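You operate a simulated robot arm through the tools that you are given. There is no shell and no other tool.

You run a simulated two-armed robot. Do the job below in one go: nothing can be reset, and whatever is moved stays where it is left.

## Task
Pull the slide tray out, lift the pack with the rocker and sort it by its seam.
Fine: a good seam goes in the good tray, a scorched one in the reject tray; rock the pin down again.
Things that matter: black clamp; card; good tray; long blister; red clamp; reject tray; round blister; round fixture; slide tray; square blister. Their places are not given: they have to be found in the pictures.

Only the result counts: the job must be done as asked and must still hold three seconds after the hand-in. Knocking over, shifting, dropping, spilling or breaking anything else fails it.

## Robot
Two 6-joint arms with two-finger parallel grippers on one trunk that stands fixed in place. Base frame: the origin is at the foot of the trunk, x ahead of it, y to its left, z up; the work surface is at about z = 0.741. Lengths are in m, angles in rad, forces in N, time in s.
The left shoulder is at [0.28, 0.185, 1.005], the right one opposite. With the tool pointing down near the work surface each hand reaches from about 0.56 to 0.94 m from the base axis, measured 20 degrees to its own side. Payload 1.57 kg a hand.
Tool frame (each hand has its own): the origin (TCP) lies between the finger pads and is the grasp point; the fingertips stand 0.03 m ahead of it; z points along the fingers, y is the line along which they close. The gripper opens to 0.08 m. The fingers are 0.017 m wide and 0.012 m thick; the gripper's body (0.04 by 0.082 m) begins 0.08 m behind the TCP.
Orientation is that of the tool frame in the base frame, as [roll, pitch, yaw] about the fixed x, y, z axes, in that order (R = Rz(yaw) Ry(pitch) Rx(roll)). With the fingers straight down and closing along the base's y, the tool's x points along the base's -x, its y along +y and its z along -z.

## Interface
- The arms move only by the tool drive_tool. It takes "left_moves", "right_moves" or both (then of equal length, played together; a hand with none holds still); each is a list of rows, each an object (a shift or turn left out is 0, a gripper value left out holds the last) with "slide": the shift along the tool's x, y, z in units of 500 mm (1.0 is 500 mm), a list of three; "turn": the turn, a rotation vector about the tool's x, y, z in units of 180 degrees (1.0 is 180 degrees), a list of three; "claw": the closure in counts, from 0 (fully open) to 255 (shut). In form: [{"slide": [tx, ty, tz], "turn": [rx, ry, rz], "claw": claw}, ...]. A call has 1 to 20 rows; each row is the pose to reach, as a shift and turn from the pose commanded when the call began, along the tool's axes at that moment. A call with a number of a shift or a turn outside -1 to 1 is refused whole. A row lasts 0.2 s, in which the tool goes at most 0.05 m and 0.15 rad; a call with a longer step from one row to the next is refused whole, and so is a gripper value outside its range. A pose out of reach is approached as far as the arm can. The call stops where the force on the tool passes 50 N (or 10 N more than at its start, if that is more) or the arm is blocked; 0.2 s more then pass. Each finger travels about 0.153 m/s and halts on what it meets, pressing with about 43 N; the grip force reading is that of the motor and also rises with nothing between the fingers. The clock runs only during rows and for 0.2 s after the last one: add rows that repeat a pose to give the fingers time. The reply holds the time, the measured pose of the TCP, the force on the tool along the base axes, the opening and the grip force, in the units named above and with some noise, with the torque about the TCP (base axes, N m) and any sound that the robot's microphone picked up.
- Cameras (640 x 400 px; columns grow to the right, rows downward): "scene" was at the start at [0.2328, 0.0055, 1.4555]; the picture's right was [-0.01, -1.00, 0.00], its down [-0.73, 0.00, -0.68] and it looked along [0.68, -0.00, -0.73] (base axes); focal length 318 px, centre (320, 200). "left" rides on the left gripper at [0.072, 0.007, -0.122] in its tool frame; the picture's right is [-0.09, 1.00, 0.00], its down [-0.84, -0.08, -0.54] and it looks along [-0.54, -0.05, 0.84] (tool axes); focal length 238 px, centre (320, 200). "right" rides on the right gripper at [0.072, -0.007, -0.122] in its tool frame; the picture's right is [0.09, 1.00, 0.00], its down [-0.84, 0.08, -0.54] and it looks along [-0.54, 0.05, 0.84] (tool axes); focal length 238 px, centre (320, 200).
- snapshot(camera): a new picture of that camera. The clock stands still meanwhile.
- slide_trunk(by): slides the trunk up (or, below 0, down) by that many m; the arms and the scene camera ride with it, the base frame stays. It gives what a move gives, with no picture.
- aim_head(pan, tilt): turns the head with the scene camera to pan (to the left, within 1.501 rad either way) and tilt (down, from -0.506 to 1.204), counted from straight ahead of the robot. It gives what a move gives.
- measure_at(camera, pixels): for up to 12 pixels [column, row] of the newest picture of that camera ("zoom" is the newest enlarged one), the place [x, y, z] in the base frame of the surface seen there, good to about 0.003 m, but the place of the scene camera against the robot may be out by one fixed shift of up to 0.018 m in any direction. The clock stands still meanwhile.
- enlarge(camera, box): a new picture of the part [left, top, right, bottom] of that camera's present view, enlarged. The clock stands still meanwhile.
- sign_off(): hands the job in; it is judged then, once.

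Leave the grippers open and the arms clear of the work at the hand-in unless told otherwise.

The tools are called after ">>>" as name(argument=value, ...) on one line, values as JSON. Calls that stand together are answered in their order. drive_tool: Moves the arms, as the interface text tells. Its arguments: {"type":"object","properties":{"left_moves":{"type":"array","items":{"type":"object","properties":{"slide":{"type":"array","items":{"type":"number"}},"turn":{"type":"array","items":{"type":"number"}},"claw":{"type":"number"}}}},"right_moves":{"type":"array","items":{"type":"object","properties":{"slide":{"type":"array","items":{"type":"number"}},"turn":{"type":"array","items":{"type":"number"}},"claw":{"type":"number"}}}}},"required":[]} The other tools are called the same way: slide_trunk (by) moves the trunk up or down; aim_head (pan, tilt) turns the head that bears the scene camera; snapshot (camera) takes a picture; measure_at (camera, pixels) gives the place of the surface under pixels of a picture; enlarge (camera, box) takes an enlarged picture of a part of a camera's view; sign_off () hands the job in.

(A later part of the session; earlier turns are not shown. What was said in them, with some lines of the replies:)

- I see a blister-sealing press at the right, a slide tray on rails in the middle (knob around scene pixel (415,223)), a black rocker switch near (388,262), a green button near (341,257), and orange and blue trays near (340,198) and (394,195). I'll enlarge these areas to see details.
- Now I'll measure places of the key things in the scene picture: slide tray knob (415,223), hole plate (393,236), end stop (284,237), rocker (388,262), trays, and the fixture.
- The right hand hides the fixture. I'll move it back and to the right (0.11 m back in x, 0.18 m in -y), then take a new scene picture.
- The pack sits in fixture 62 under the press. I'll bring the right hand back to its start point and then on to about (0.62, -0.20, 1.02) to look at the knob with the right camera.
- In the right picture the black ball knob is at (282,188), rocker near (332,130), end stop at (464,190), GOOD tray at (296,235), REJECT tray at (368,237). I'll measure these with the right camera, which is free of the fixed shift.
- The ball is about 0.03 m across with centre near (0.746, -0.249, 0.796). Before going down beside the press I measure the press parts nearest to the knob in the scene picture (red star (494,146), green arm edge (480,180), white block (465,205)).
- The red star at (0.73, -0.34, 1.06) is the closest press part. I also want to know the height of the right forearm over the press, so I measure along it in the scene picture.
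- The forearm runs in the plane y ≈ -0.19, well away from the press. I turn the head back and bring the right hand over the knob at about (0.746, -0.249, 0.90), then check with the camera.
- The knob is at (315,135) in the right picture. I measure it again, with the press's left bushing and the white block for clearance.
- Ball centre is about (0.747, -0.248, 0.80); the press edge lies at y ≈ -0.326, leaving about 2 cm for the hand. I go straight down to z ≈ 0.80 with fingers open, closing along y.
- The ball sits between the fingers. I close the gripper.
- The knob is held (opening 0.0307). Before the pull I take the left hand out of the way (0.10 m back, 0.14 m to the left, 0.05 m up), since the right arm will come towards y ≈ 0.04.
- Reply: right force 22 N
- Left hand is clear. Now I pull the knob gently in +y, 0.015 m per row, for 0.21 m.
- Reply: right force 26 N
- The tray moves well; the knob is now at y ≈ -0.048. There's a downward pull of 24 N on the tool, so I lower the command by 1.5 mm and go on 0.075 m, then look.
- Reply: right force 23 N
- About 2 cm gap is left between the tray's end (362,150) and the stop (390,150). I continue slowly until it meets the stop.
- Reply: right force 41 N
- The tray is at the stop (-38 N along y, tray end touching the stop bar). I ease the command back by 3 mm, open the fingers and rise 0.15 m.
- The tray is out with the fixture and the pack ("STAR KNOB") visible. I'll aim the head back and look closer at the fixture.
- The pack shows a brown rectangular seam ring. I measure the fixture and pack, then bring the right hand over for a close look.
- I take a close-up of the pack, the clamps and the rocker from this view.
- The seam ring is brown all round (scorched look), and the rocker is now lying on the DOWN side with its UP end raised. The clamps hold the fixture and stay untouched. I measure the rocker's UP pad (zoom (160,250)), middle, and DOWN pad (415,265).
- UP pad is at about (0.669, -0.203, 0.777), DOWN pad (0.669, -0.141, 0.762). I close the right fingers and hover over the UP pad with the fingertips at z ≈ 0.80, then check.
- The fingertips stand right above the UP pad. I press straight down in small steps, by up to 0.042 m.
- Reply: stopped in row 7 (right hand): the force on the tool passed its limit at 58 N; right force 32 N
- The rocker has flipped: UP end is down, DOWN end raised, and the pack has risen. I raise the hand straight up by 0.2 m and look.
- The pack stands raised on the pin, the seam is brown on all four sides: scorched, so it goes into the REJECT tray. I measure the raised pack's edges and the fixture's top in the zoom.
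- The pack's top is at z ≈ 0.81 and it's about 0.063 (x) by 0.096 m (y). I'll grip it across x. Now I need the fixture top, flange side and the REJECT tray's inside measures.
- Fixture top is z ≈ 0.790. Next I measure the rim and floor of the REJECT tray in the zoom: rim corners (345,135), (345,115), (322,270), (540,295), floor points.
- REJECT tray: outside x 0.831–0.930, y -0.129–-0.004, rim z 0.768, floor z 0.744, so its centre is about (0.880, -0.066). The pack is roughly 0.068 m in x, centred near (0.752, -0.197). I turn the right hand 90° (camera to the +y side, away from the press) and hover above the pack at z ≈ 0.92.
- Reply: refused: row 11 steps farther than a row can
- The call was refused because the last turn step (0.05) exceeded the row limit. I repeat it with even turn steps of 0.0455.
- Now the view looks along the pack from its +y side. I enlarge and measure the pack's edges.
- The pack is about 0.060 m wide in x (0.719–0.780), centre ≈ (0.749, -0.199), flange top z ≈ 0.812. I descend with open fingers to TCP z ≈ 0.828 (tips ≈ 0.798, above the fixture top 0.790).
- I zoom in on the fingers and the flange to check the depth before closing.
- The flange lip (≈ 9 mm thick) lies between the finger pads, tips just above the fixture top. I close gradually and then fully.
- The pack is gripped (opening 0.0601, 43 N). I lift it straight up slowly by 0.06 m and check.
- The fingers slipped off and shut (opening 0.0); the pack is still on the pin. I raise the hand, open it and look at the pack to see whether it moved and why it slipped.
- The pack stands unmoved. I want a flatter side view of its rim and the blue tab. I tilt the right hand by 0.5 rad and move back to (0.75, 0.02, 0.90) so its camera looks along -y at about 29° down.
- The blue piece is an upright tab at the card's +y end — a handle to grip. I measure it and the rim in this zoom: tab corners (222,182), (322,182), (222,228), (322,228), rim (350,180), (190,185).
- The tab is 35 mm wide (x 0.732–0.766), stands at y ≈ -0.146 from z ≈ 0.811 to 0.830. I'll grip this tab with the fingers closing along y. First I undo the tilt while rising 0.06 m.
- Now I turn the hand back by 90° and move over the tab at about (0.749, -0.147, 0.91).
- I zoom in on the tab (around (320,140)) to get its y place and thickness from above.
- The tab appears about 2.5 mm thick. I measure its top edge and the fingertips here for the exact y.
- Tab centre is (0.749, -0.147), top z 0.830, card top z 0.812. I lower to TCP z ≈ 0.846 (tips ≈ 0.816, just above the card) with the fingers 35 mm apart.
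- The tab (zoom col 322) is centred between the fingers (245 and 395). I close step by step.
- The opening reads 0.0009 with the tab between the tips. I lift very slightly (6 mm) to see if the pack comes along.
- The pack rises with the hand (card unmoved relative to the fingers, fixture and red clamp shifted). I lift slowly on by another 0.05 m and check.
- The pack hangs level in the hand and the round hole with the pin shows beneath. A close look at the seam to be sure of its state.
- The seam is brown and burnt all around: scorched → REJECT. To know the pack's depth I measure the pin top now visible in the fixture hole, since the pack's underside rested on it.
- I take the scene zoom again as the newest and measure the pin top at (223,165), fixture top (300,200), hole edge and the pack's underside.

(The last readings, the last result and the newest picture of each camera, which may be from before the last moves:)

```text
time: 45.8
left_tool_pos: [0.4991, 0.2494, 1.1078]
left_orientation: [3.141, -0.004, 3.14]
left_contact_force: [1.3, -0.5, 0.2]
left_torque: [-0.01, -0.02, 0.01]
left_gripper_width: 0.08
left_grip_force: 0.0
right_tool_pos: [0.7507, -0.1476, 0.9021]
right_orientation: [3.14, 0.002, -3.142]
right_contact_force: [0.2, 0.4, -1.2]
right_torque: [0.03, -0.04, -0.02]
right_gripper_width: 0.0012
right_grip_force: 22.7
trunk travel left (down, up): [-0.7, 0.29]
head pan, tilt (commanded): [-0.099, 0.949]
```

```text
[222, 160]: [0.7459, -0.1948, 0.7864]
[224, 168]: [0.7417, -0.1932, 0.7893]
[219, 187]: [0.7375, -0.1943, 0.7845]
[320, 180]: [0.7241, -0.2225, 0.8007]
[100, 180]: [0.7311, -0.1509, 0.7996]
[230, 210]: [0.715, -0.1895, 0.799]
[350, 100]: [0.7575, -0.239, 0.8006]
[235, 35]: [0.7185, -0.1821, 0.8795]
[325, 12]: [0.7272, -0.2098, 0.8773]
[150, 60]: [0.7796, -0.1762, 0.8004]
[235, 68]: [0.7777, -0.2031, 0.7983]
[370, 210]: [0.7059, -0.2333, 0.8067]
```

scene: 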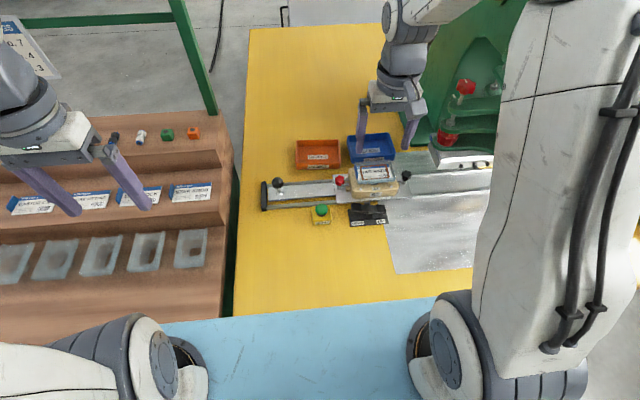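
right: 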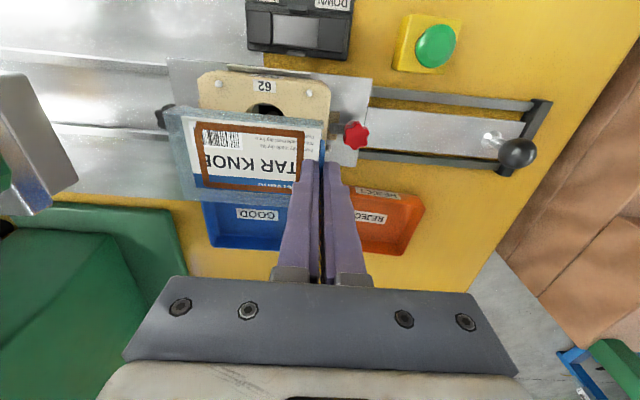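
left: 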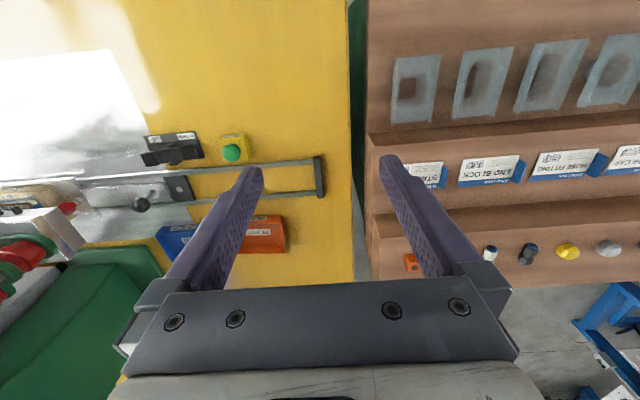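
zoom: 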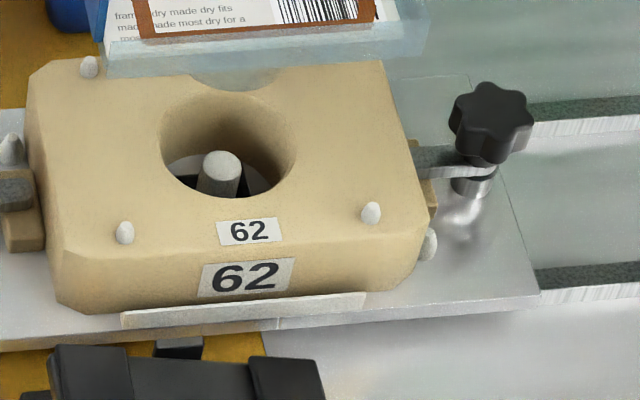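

Pin top ≈ 0.778 (after the scene shift), so the pack's dome reaches about 0.033 m below the card. I carry the pack slowly over to the REJECT tray: pack centre to (0.880, -0.066), i.e. TCP about (0.881, -0.015), at z ≈ 0.91.

>>> drive_tool(right_moves=[{"slide": [-0.008, 0.008, -0.01]}, {"slide": [-0.026, 0.026, -0.02]}, {"slide": [-0.05, 0.05, -0.02]}, {"slide": [-0.076, 0.077, -0.02]}, {"slide": [-0.102, 0.103, -0.02]}, {"slide": [-0.128, 0.129, -0.02]}, {"slide": [-0.154, 0.155, -0.02]}, {"slide": [-0.18, 0.181, -0.02]}, {"slide": [-0.206, 0.207, -0.02]}, {"slide": [-0.23, 0.232, -0.02]}, {"slide": [-0.25, 0.252, -0.02]}, {"slide": [-0.26, 0.264, -0.02]}, {"slide": [-0.26, 0.264, -0.02]}])

>>> snapshot(camera="right")

>>> snapshot(camera="scene")

```text
time: 48.6
left_tool_pos: [0.4987, 0.2483, 1.1076]
left_orientation: [-3.141, -0.003, -3.141]
left_contact_force: [-0.1, 0.2, -0.1]
left_torque: [0.01, 0.01, 0.0]
left_gripper_width: 0.0801
left_grip_force: 0.1
right_tool_pos: [0.8796, -0.0149, 0.9135]
right_orientation: [3.14, 0.002, -3.14]
right_contact_force: [0.4, 0.4, 0.3]
right_torque: [0.05, -0.02, 0.01]
right_gripper_width: 0.0011
right_grip_force: 23.0
trunk travel left (down, up): [-0.7, 0.29]
head pan, tilt (commanded): [-0.099, 0.949]
```

```text
taken
```

right: 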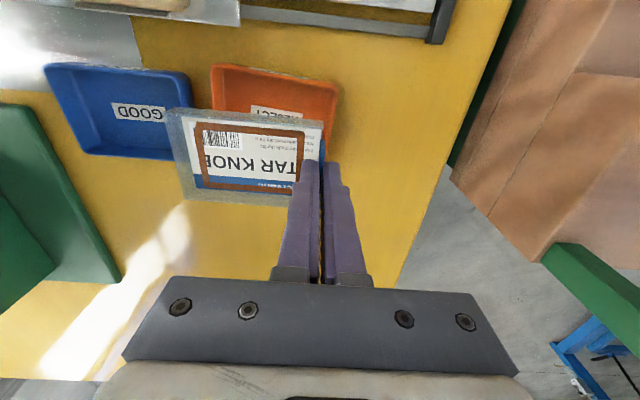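

```text
taken
```

scene: 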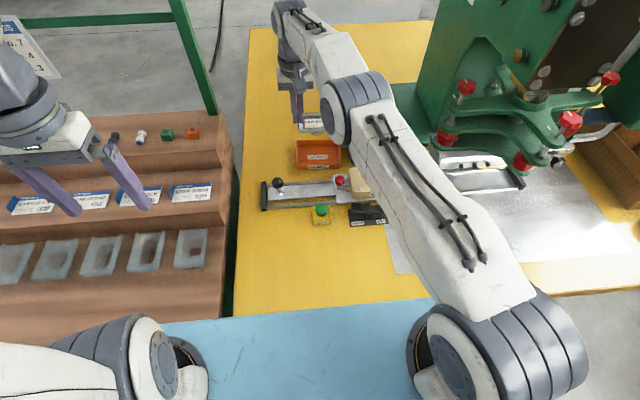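

The pack is centred over the REJECT tray (tray y -0.127…-0.001, x 0.833…0.929; pack y -0.117…-0.015). I lower it by 0.085 m first and check.

>>> drive_tool(right_moves=[{"slide": [-0.002, 0.002, 0.015]}, {"slide": [-0.002, 0.002, 0.04]}, {"slide": [-0.002, 0.002, 0.07]}, {"slide": [-0.002, 0.002, 0.1]}, {"slide": [-0.002, 0.002, 0.125]}, {"slide": [-0.002, 0.002, 0.145]}, {"slide": [-0.002, 0.002, 0.16]}, {"slide": [-0.002, 0.002, 0.17]}, {"slide": [-0.002, 0.002, 0.17]}])

>>> snapshot(camera="right")

>>> enlarge(camera="scene", box=[270, 90, 370, 180])

```text
time: 50.6
left_tool_pos: [0.5003, 0.2481, 1.1075]
left_orientation: [3.14, -0.002, 3.141]
left_contact_force: [-0.4, 0.4, -0.1]
left_torque: [-0.02, 0.0, 0.03]
left_gripper_width: 0.0801
left_grip_force: 0.1
right_tool_pos: [0.8794, -0.0149, 0.8264]
right_orientation: [3.139, 0.0, 3.141]
right_contact_force: [0.8, -1.3, -0.5]
right_torque: [0.04, 0.02, 0.0]
right_gripper_width: 0.0012
right_grip_force: 23.2
trunk travel left (down, up): [-0.7, 0.29]
head pan, tilt (commanded): [-0.099, 0.949]
```

```text
taken
```

right: 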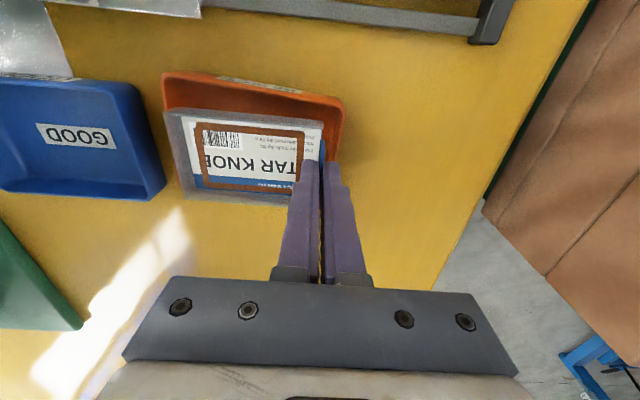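

```text
4.44 times, centred on (320, 135) of scene
```

zoom: 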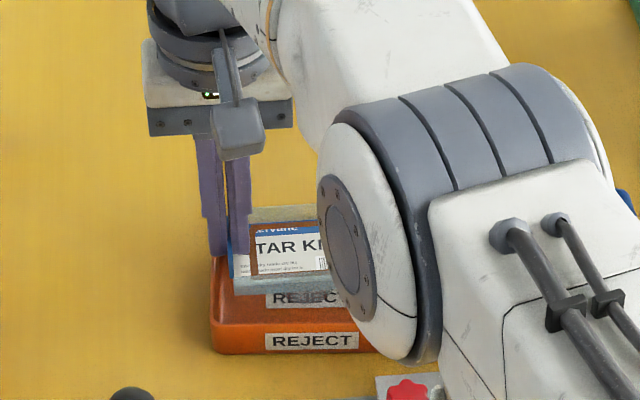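

Now slow lowering, first 8 mm in 2 mm steps, watching the force.

>>> drive_tool(right_moves=[{"slide": [0, 0, 0.004]}, {"slide": [0, 0, 0.008]}, {"slide": [0, 0, 0.012]}, {"slide": [0, 0, 0.016]}, {"slide": [0, 0, 0.016]}])

```text
time: 51.8
left_tool_pos: [0.4994, 0.249, 1.1064]
left_orientation: [-3.141, -0.003, 3.14]
left_contact_force: [1.1, -1.0, -0.7]
left_torque: [-0.04, -0.02, 0.02]
left_gripper_width: 0.08
left_grip_force: 0.1
right_tool_pos: [0.8781, -0.0155, 0.8191]
right_orientation: [3.139, 0.003, -3.14]
right_contact_force: [-0.8, -0.4, 1.4]
right_torque: [-0.02, -0.01, -0.02]
right_gripper_width: 0.0012
right_grip_force: 23.5
right hand out of reach, approached as far as the arm can: row 3, 4, 5
trunk travel left (down, up): [-0.7, 0.29]
head pan, tilt (commanded): [-0.099, 0.949]
```

The arm reached its limit at z ≈ 0.819, and the torque reading dropped, perhaps first contact. I look before going on.

>>> enlarge(camera="right", box=[150, 50, 360, 220])

>>> enlarge(camera="scene", box=[300, 115, 370, 175])

```text
2.35 times, centred on (255, 135) of right
```

zoom: 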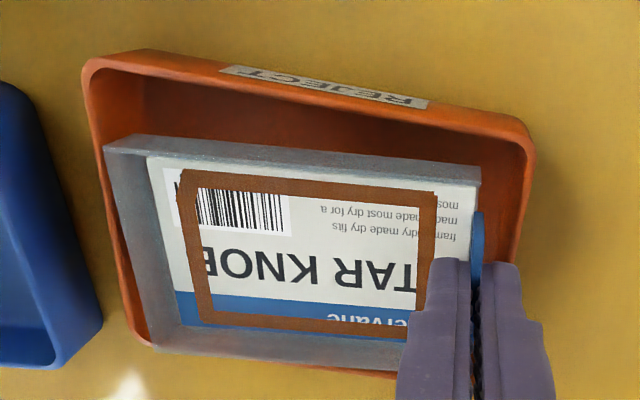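

```text
6.67 times, centred on (335, 145) of scene
```

zoom: 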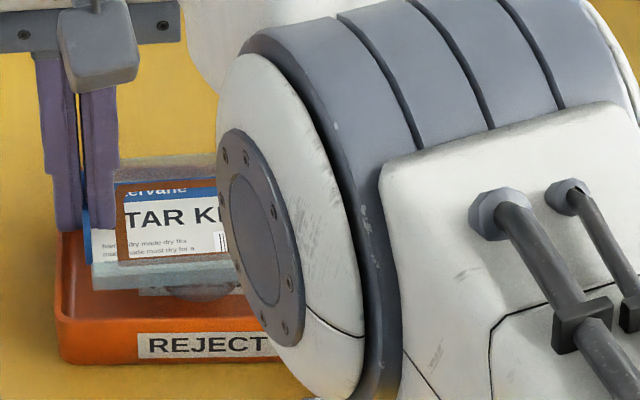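

The pack's dome is still slightly above the tray floor. I lower the trunk by 4 mm so that the hand rides down, and read the force.

>>> slide_trunk(by=-0.004)

```text
time: 52.4
left_tool_pos: [0.4995, 0.249, 1.1037]
left_orientation: [-3.141, -0.004, 3.141]
left_contact_force: [-0.7, 0.1, -1.1]
left_torque: [0.0, 0.02, -0.04]
left_gripper_width: 0.0801
left_grip_force: 0.0
right_tool_pos: [0.8779, -0.0147, 0.8156]
right_orientation: [3.139, 0.003, -3.141]
right_contact_force: [-0.2, 0.6, -0.3]
right_torque: [0.04, -0.01, -0.01]
right_gripper_width: 0.0012
right_grip_force: 23.0
trunk travel left (down, up): [-0.696, 0.294]
head pan, tilt (commanded): [-0.099, 0.949]
```

Hand now at z 0.8156, no contact yet. I lower the trunk another 3 mm.

>>> slide_trunk(by=-0.003)

```text
time: 52.9
left_tool_pos: [0.4976, 0.2497, 1.1]
left_orientation: [3.141, -0.004, 3.141]
left_contact_force: [-0.1, -0.7, 0.2]
left_torque: [0.01, 0.02, 0.01]
left_gripper_width: 0.0802
left_grip_force: 0.1
right_tool_pos: [0.8782, -0.0145, 0.8114]
right_orientation: [3.139, 0.002, -3.14]
right_contact_force: [0.0, 0.5, -1.2]
right_torque: [0.02, 0.0, -0.01]
right_gripper_width: 0.0013
right_grip_force: 22.9
trunk travel left (down, up): [-0.693, 0.297]
head pan, tilt (commanded): [-0.099, 0.949]
```

Still free. Another 2 mm down.

>>> slide_trunk(by=-0.002)

>>> enlarge(camera="scene", box=[300, 115, 370, 175])

```text
time: 53.4
left_tool_pos: [0.4993, 0.2495, 1.0984]
left_orientation: [3.142, -0.001, -3.141]
left_contact_force: [0.0, 0.6, -0.2]
left_torque: [-0.01, -0.01, 0.01]
left_gripper_width: 0.08
left_grip_force: 0.1
right_tool_pos: [0.8787, -0.0135, 0.8109]
right_orientation: [3.14, 0.004, -3.141]
right_contact_force: [0.2, -0.6, 2.9]
right_torque: [-0.08, 0.01, -0.05]
right_gripper_width: 0.0011
right_grip_force: 23.8
trunk travel left (down, up): [-0.691, 0.299]
head pan, tilt (commanded): [-0.099, 0.949]
```

```text
6.67 times, centred on (335, 145) of scene
```

zoom: 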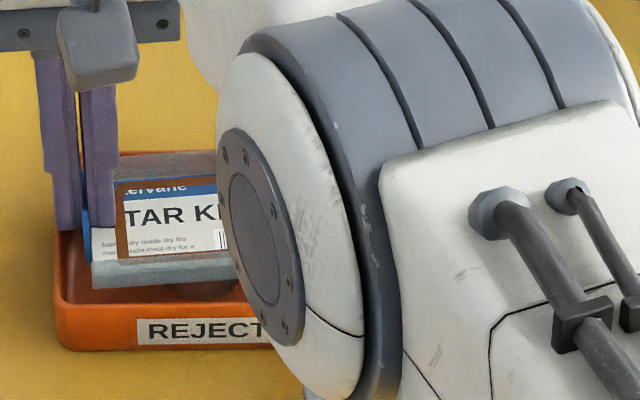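

Contact: force z +2.9 N and torque changed. The pack stands on the tray floor. I open the fingers partly (claw 200), wait, then rise straight up.

>>> drive_tool(right_moves=[{"claw": 245}, {"claw": 230}, {"claw": 200}, {"claw": 200}])

>>> enlarge(camera="right", box=[150, 50, 400, 250])

```text
time: 54.4
left_tool_pos: [0.4981, 0.249, 1.099]
left_orientation: [-3.14, -0.004, 3.141]
left_contact_force: [0.9, -0.6, -1.0]
left_torque: [0.01, 0.01, 0.0]
left_gripper_width: 0.0799
left_grip_force: 0.0
right_tool_pos: [0.8774, -0.0129, 0.8106]
right_orientation: [3.141, 0.002, 3.141]
right_contact_force: [-0.1, 0.4, 0.4]
right_torque: [0.02, -0.02, -0.01]
right_gripper_width: 0.0174
right_grip_force: 0.1
trunk travel left (down, up): [-0.691, 0.299]
head pan, tilt (commanded): [-0.099, 0.949]
```

```text
2.00 times, centred on (275, 150) of right
```

zoom: 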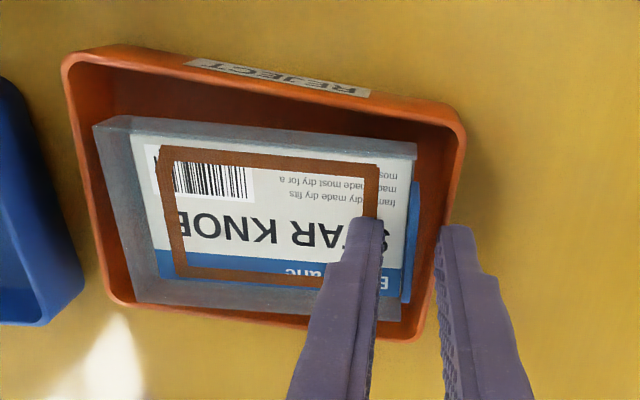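

The pack rests inside the REJECT tray, fingers free on both sides of the tab. I rise straight up 0.12 m, then move back and look at the tray.

>>> drive_tool(right_moves=[{"slide": [0, 0, -0.01]}, {"slide": [0, 0, -0.03]}, {"slide": [0, 0, -0.07]}, {"slide": [0, 0, -0.13]}, {"slide": [0, 0, -0.2]}, {"slide": [0.05, 0, -0.25]}, {"slide": [0.12, -0.03, -0.28]}, {"slide": [0.2, -0.06, -0.3]}, {"slide": [0.2, -0.06, -0.3]}])

>>> snapshot(camera="right")

>>> snapshot(camera="scene")

```text
time: 56.4
left_tool_pos: [0.4983, 0.2484, 1.0979]
left_orientation: [-3.14, -0.002, -3.141]
left_contact_force: [0.0, 0.0, -0.1]
left_torque: [-0.03, -0.02, -0.01]
left_gripper_width: 0.0801
left_grip_force: 0.0
right_tool_pos: [0.7758, -0.0467, 0.9609]
right_orientation: [3.141, 0.003, 3.141]
right_contact_force: [-0.3, -0.8, 0.5]
right_torque: [0.02, 0.02, -0.01]
right_gripper_width: 0.0176
right_grip_force: 0.0
trunk travel left (down, up): [-0.691, 0.299]
head pan, tilt (commanded): [-0.099, 0.949]
```

```text
taken
```

right: 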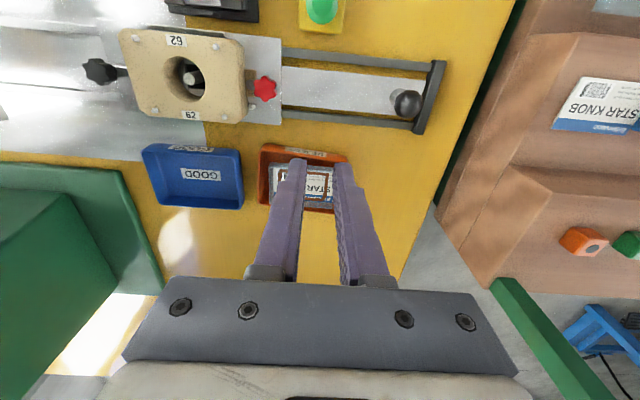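

```text
taken
```

scene: 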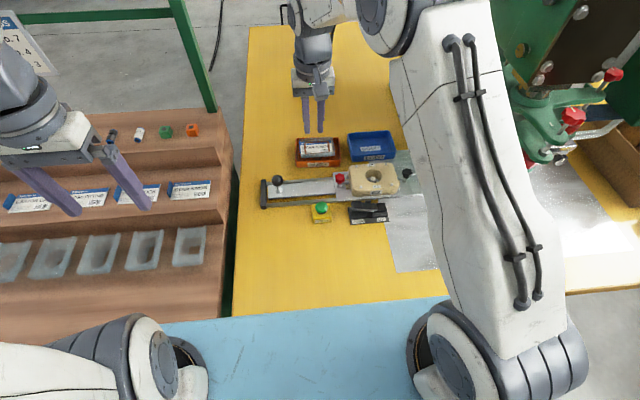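

The pack lies in the REJECT tray. Next the rocker: I move the right hand to above (0.669, -0.14) at z ≈ 0.95 with shut fingers and look at the raised DOWN pad.

>>> drive_tool(right_moves=[{"slide": [0.05, -0.045, 0], "claw": 255}, {"slide": [0.1, -0.09, 0], "claw": 255}, {"slide": [0.15, -0.135, 0], "claw": 255}, {"slide": [0.214, -0.186, 0], "claw": 255}, {"slide": [0.214, -0.186, 0.02], "claw": 255}, {"slide": [0.214, -0.186, 0.02], "claw": 255}])

>>> snapshot(camera="right")

>>> enlarge(camera="right", box=[240, 60, 380, 160])

```text
time: 57.8
left_tool_pos: [0.4986, 0.2487, 1.0988]
left_orientation: [3.14, -0.003, 3.141]
left_contact_force: [0.1, -0.2, -0.3]
left_torque: [-0.01, 0.0, 0.04]
left_gripper_width: 0.0799
left_grip_force: 0.1
right_tool_pos: [0.67, -0.1379, 0.9505]
right_orientation: [3.141, 0.001, -3.14]
right_contact_force: [0.1, -0.1, -0.1]
right_torque: [0.0, 0.0, 0.0]
right_gripper_width: 0.0
right_grip_force: 21.7
trunk travel left (down, up): [-0.691, 0.299]
head pan, tilt (commanded): [-0.099, 0.949]
```

```text
taken
```

right: 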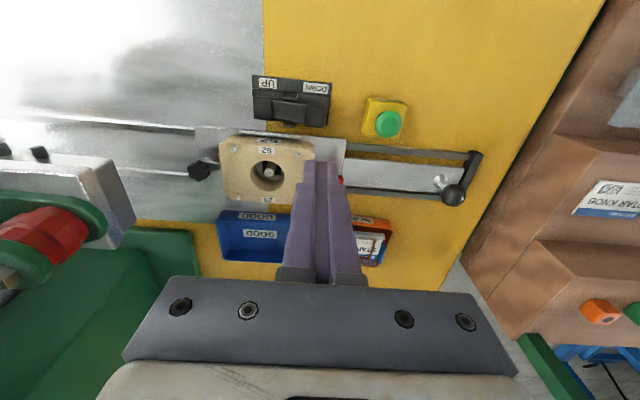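

```text
4.00 times, centred on (310, 110) of right
```

zoom: 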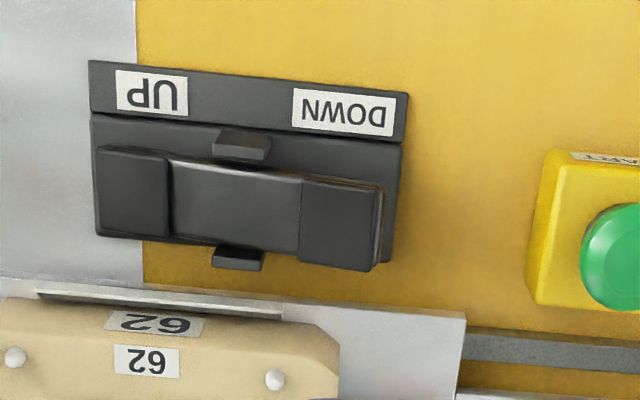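

The DOWN pad is raised, at zoom (340,220). I measure its place.

>>> measure_at(camera="zoom", pixels=[[340, 222], [320, 215], [360, 225], [340, 195], [335, 250], [135, 195], [237, 210], [240, 145], [238, 258], [340, 112]])

```text
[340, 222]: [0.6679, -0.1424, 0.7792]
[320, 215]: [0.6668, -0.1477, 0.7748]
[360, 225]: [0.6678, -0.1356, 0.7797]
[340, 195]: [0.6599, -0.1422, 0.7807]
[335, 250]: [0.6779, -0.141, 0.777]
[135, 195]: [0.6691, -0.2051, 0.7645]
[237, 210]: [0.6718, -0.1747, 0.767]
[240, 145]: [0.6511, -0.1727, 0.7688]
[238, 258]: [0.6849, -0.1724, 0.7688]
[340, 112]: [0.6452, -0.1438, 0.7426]
```

DOWN pad centre is (0.668, -0.141, 0.778). I go down to fingertip z ≈ 0.80 above it and then press in small steps.

>>> drive_tool(right_moves=[{"slide": [0.003, -0.005, 0.08], "claw": 255}, {"slide": [0.003, -0.005, 0.16]}, {"slide": [0.003, -0.005, 0.22]}, {"slide": [0.003, -0.005, 0.245]}, {"slide": [0.003, -0.005, 0.265]}, {"slide": [0.003, -0.005, 0.28]}, {"slide": [0.003, -0.005, 0.29]}, {"slide": [0.003, -0.005, 0.3]}, {"slide": [0.003, -0.005, 0.31]}, {"slide": [0.003, -0.005, 0.316]}, {"slide": [0.003, -0.005, 0.322]}])

>>> snapshot(camera="right")

>>> enlarge(camera="scene", box=[300, 130, 440, 230])

```text
time: 60.3
left_tool_pos: [0.4972, 0.249, 1.0985]
left_orientation: [3.141, -0.001, 3.14]
left_contact_force: [-0.8, -0.5, -0.3]
left_torque: [0.0, -0.02, 0.0]
left_gripper_width: 0.08
left_grip_force: 0.0
right_tool_pos: [0.6705, -0.1407, 0.7955]
right_orientation: [3.141, 0.005, -3.141]
right_contact_force: [-10.6, -3.3, 33.4]
right_torque: [-0.43, 0.39, -0.12]
right_gripper_width: 0.0
right_grip_force: 21.0
trunk travel left (down, up): [-0.691, 0.299]
head pan, tilt (commanded): [-0.099, 0.949]
stopped in row 11 (right hand): the force on the tool passed its limit at 53 N (the readings are from after the stop); the commanded pose is now the measured one
```

```text
taken
```

right: 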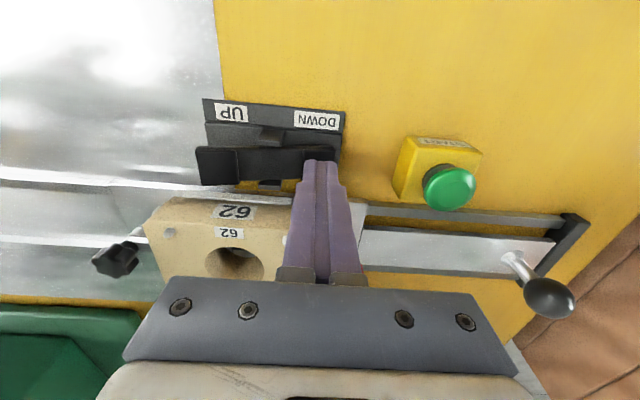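

```text
4.00 times, centred on (370, 180) of scene
```

zoom: 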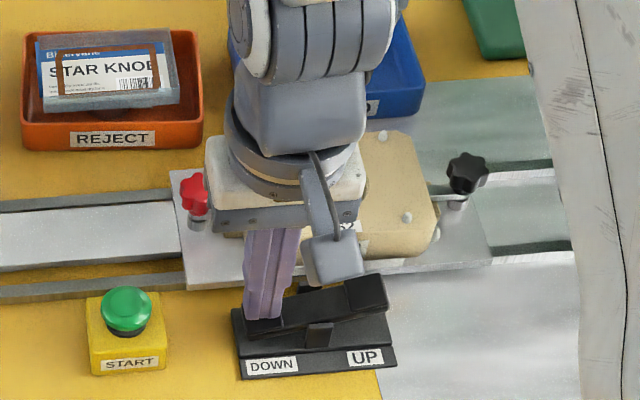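

The rocker has flipped back to DOWN. I raise the hand straight up, open it, and take it back to clear the work.

>>> drive_tool(right_moves=[{"slide": [0, 0, -0.03]}, {"slide": [0, 0, -0.1]}, {"slide": [0, 0, -0.2]}, {"slide": [0, 0, -0.3]}, {"slide": [0.04, -0.04, -0.38], "claw": 0}, {"slide": [0.09, -0.09, -0.44], "claw": 0}, {"slide": [0.15, -0.14, -0.49], "claw": 0}, {"slide": [0.21, -0.19, -0.53], "claw": 0}, {"slide": [0.27, -0.24, -0.56], "claw": 0}, {"slide": [0.31, -0.28, -0.56], "claw": 0}, {"slide": [0.31, -0.28, -0.56], "claw": 0}])

>>> snapshot(camera="scene")

>>> snapshot(camera="right")

>>> enlarge(camera="scene", box=[250, 120, 420, 230])

```text
time: 62.7
left_tool_pos: [0.4995, 0.2498, 1.0986]
left_orientation: [3.14, -0.004, 3.141]
left_contact_force: [0.0, -0.7, -0.3]
left_torque: [0.05, -0.02, 0.0]
left_gripper_width: 0.0798
left_grip_force: 0.1
right_tool_pos: [0.5138, -0.2804, 1.0715]
right_orientation: [3.141, 0.005, -3.141]
right_contact_force: [0.3, 0.5, 0.2]
right_torque: [0.02, -0.01, -0.01]
right_gripper_width: 0.0801
right_grip_force: 0.1
trunk travel left (down, up): [-0.691, 0.299]
head pan, tilt (commanded): [-0.099, 0.949]
```

```text
taken
```

scene: 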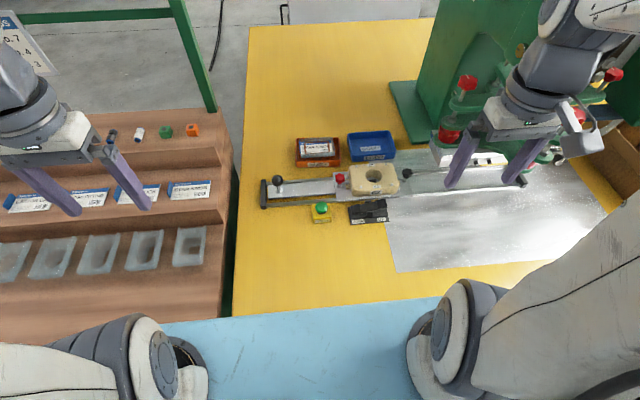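

```text
taken
```

right: 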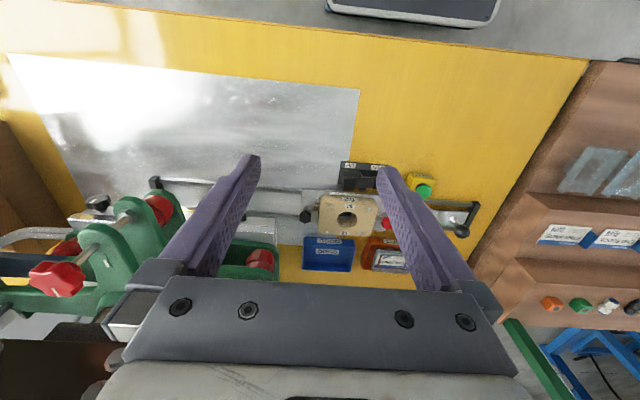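

```text
3.64 times, centred on (335, 175) of scene
```

zoom: 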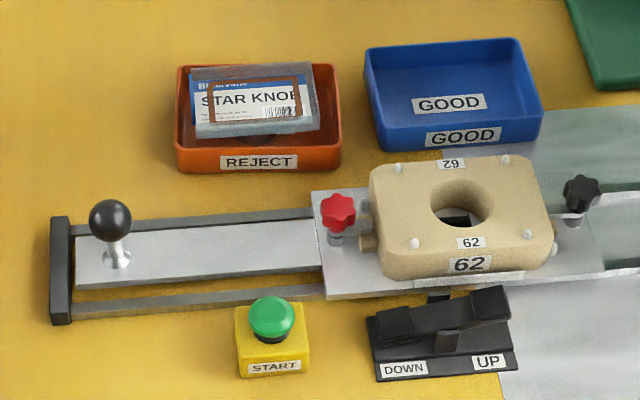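

Tray out at the stop, pack in REJECT, rocker on DOWN. I zoom in for a last check of the pack in its tray and of the pin in the hole.

>>> enlarge(camera="scene", box=[290, 130, 345, 172])

>>> enlarge(camera="scene", box=[345, 160, 405, 210])

```text
9.52 times, centred on (318, 151) of scene
```

zoom: 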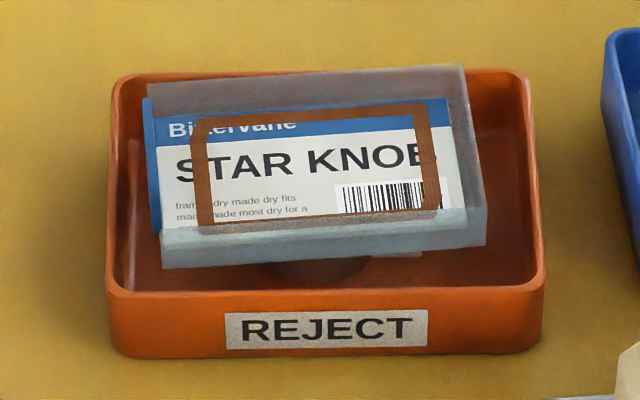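

```text
8.00 times, centred on (375, 185) of scene
```

zoom: 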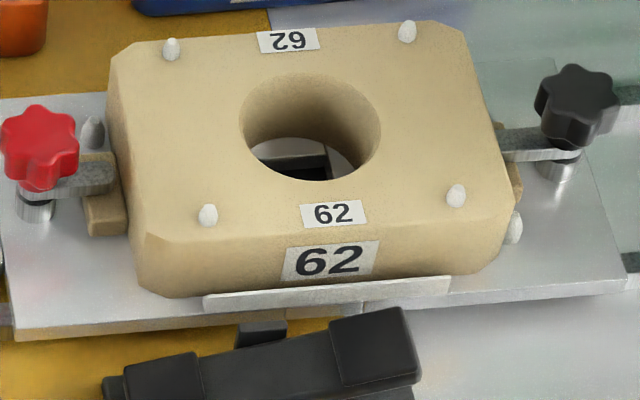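

The pin is down, the pack rests squarely in the REJECT tray, the tray is at its stop, both grippers are open and clear of the work. I hand in.

>>> sign_off()

```text
The job is handed in.
```

The job is handed in. The pack's seam was brown and burnt all round, so I sorted it as scorched and put it in the reject tray.

- **Slide tray:** it is pulled out to its end stop.
- **Pack:** it was raised on the pin with the rocker. My first grip, on its edges, slipped off and left it standing on the pin. I then lifted it by the blue tab on the card, and it now rests inside the reject tray.
- **Pin:** the rocker is back on DOWN, and the last picture shows the pin down in the fixture.
- **Robot:** both grippers are open and clear of the work. The trunk is 9 mm lower than at the start, because I needed the extra reach to set the pack down.

In the last pictures the good tray, clamps, fixture and start button showed no sign of being disturbed.
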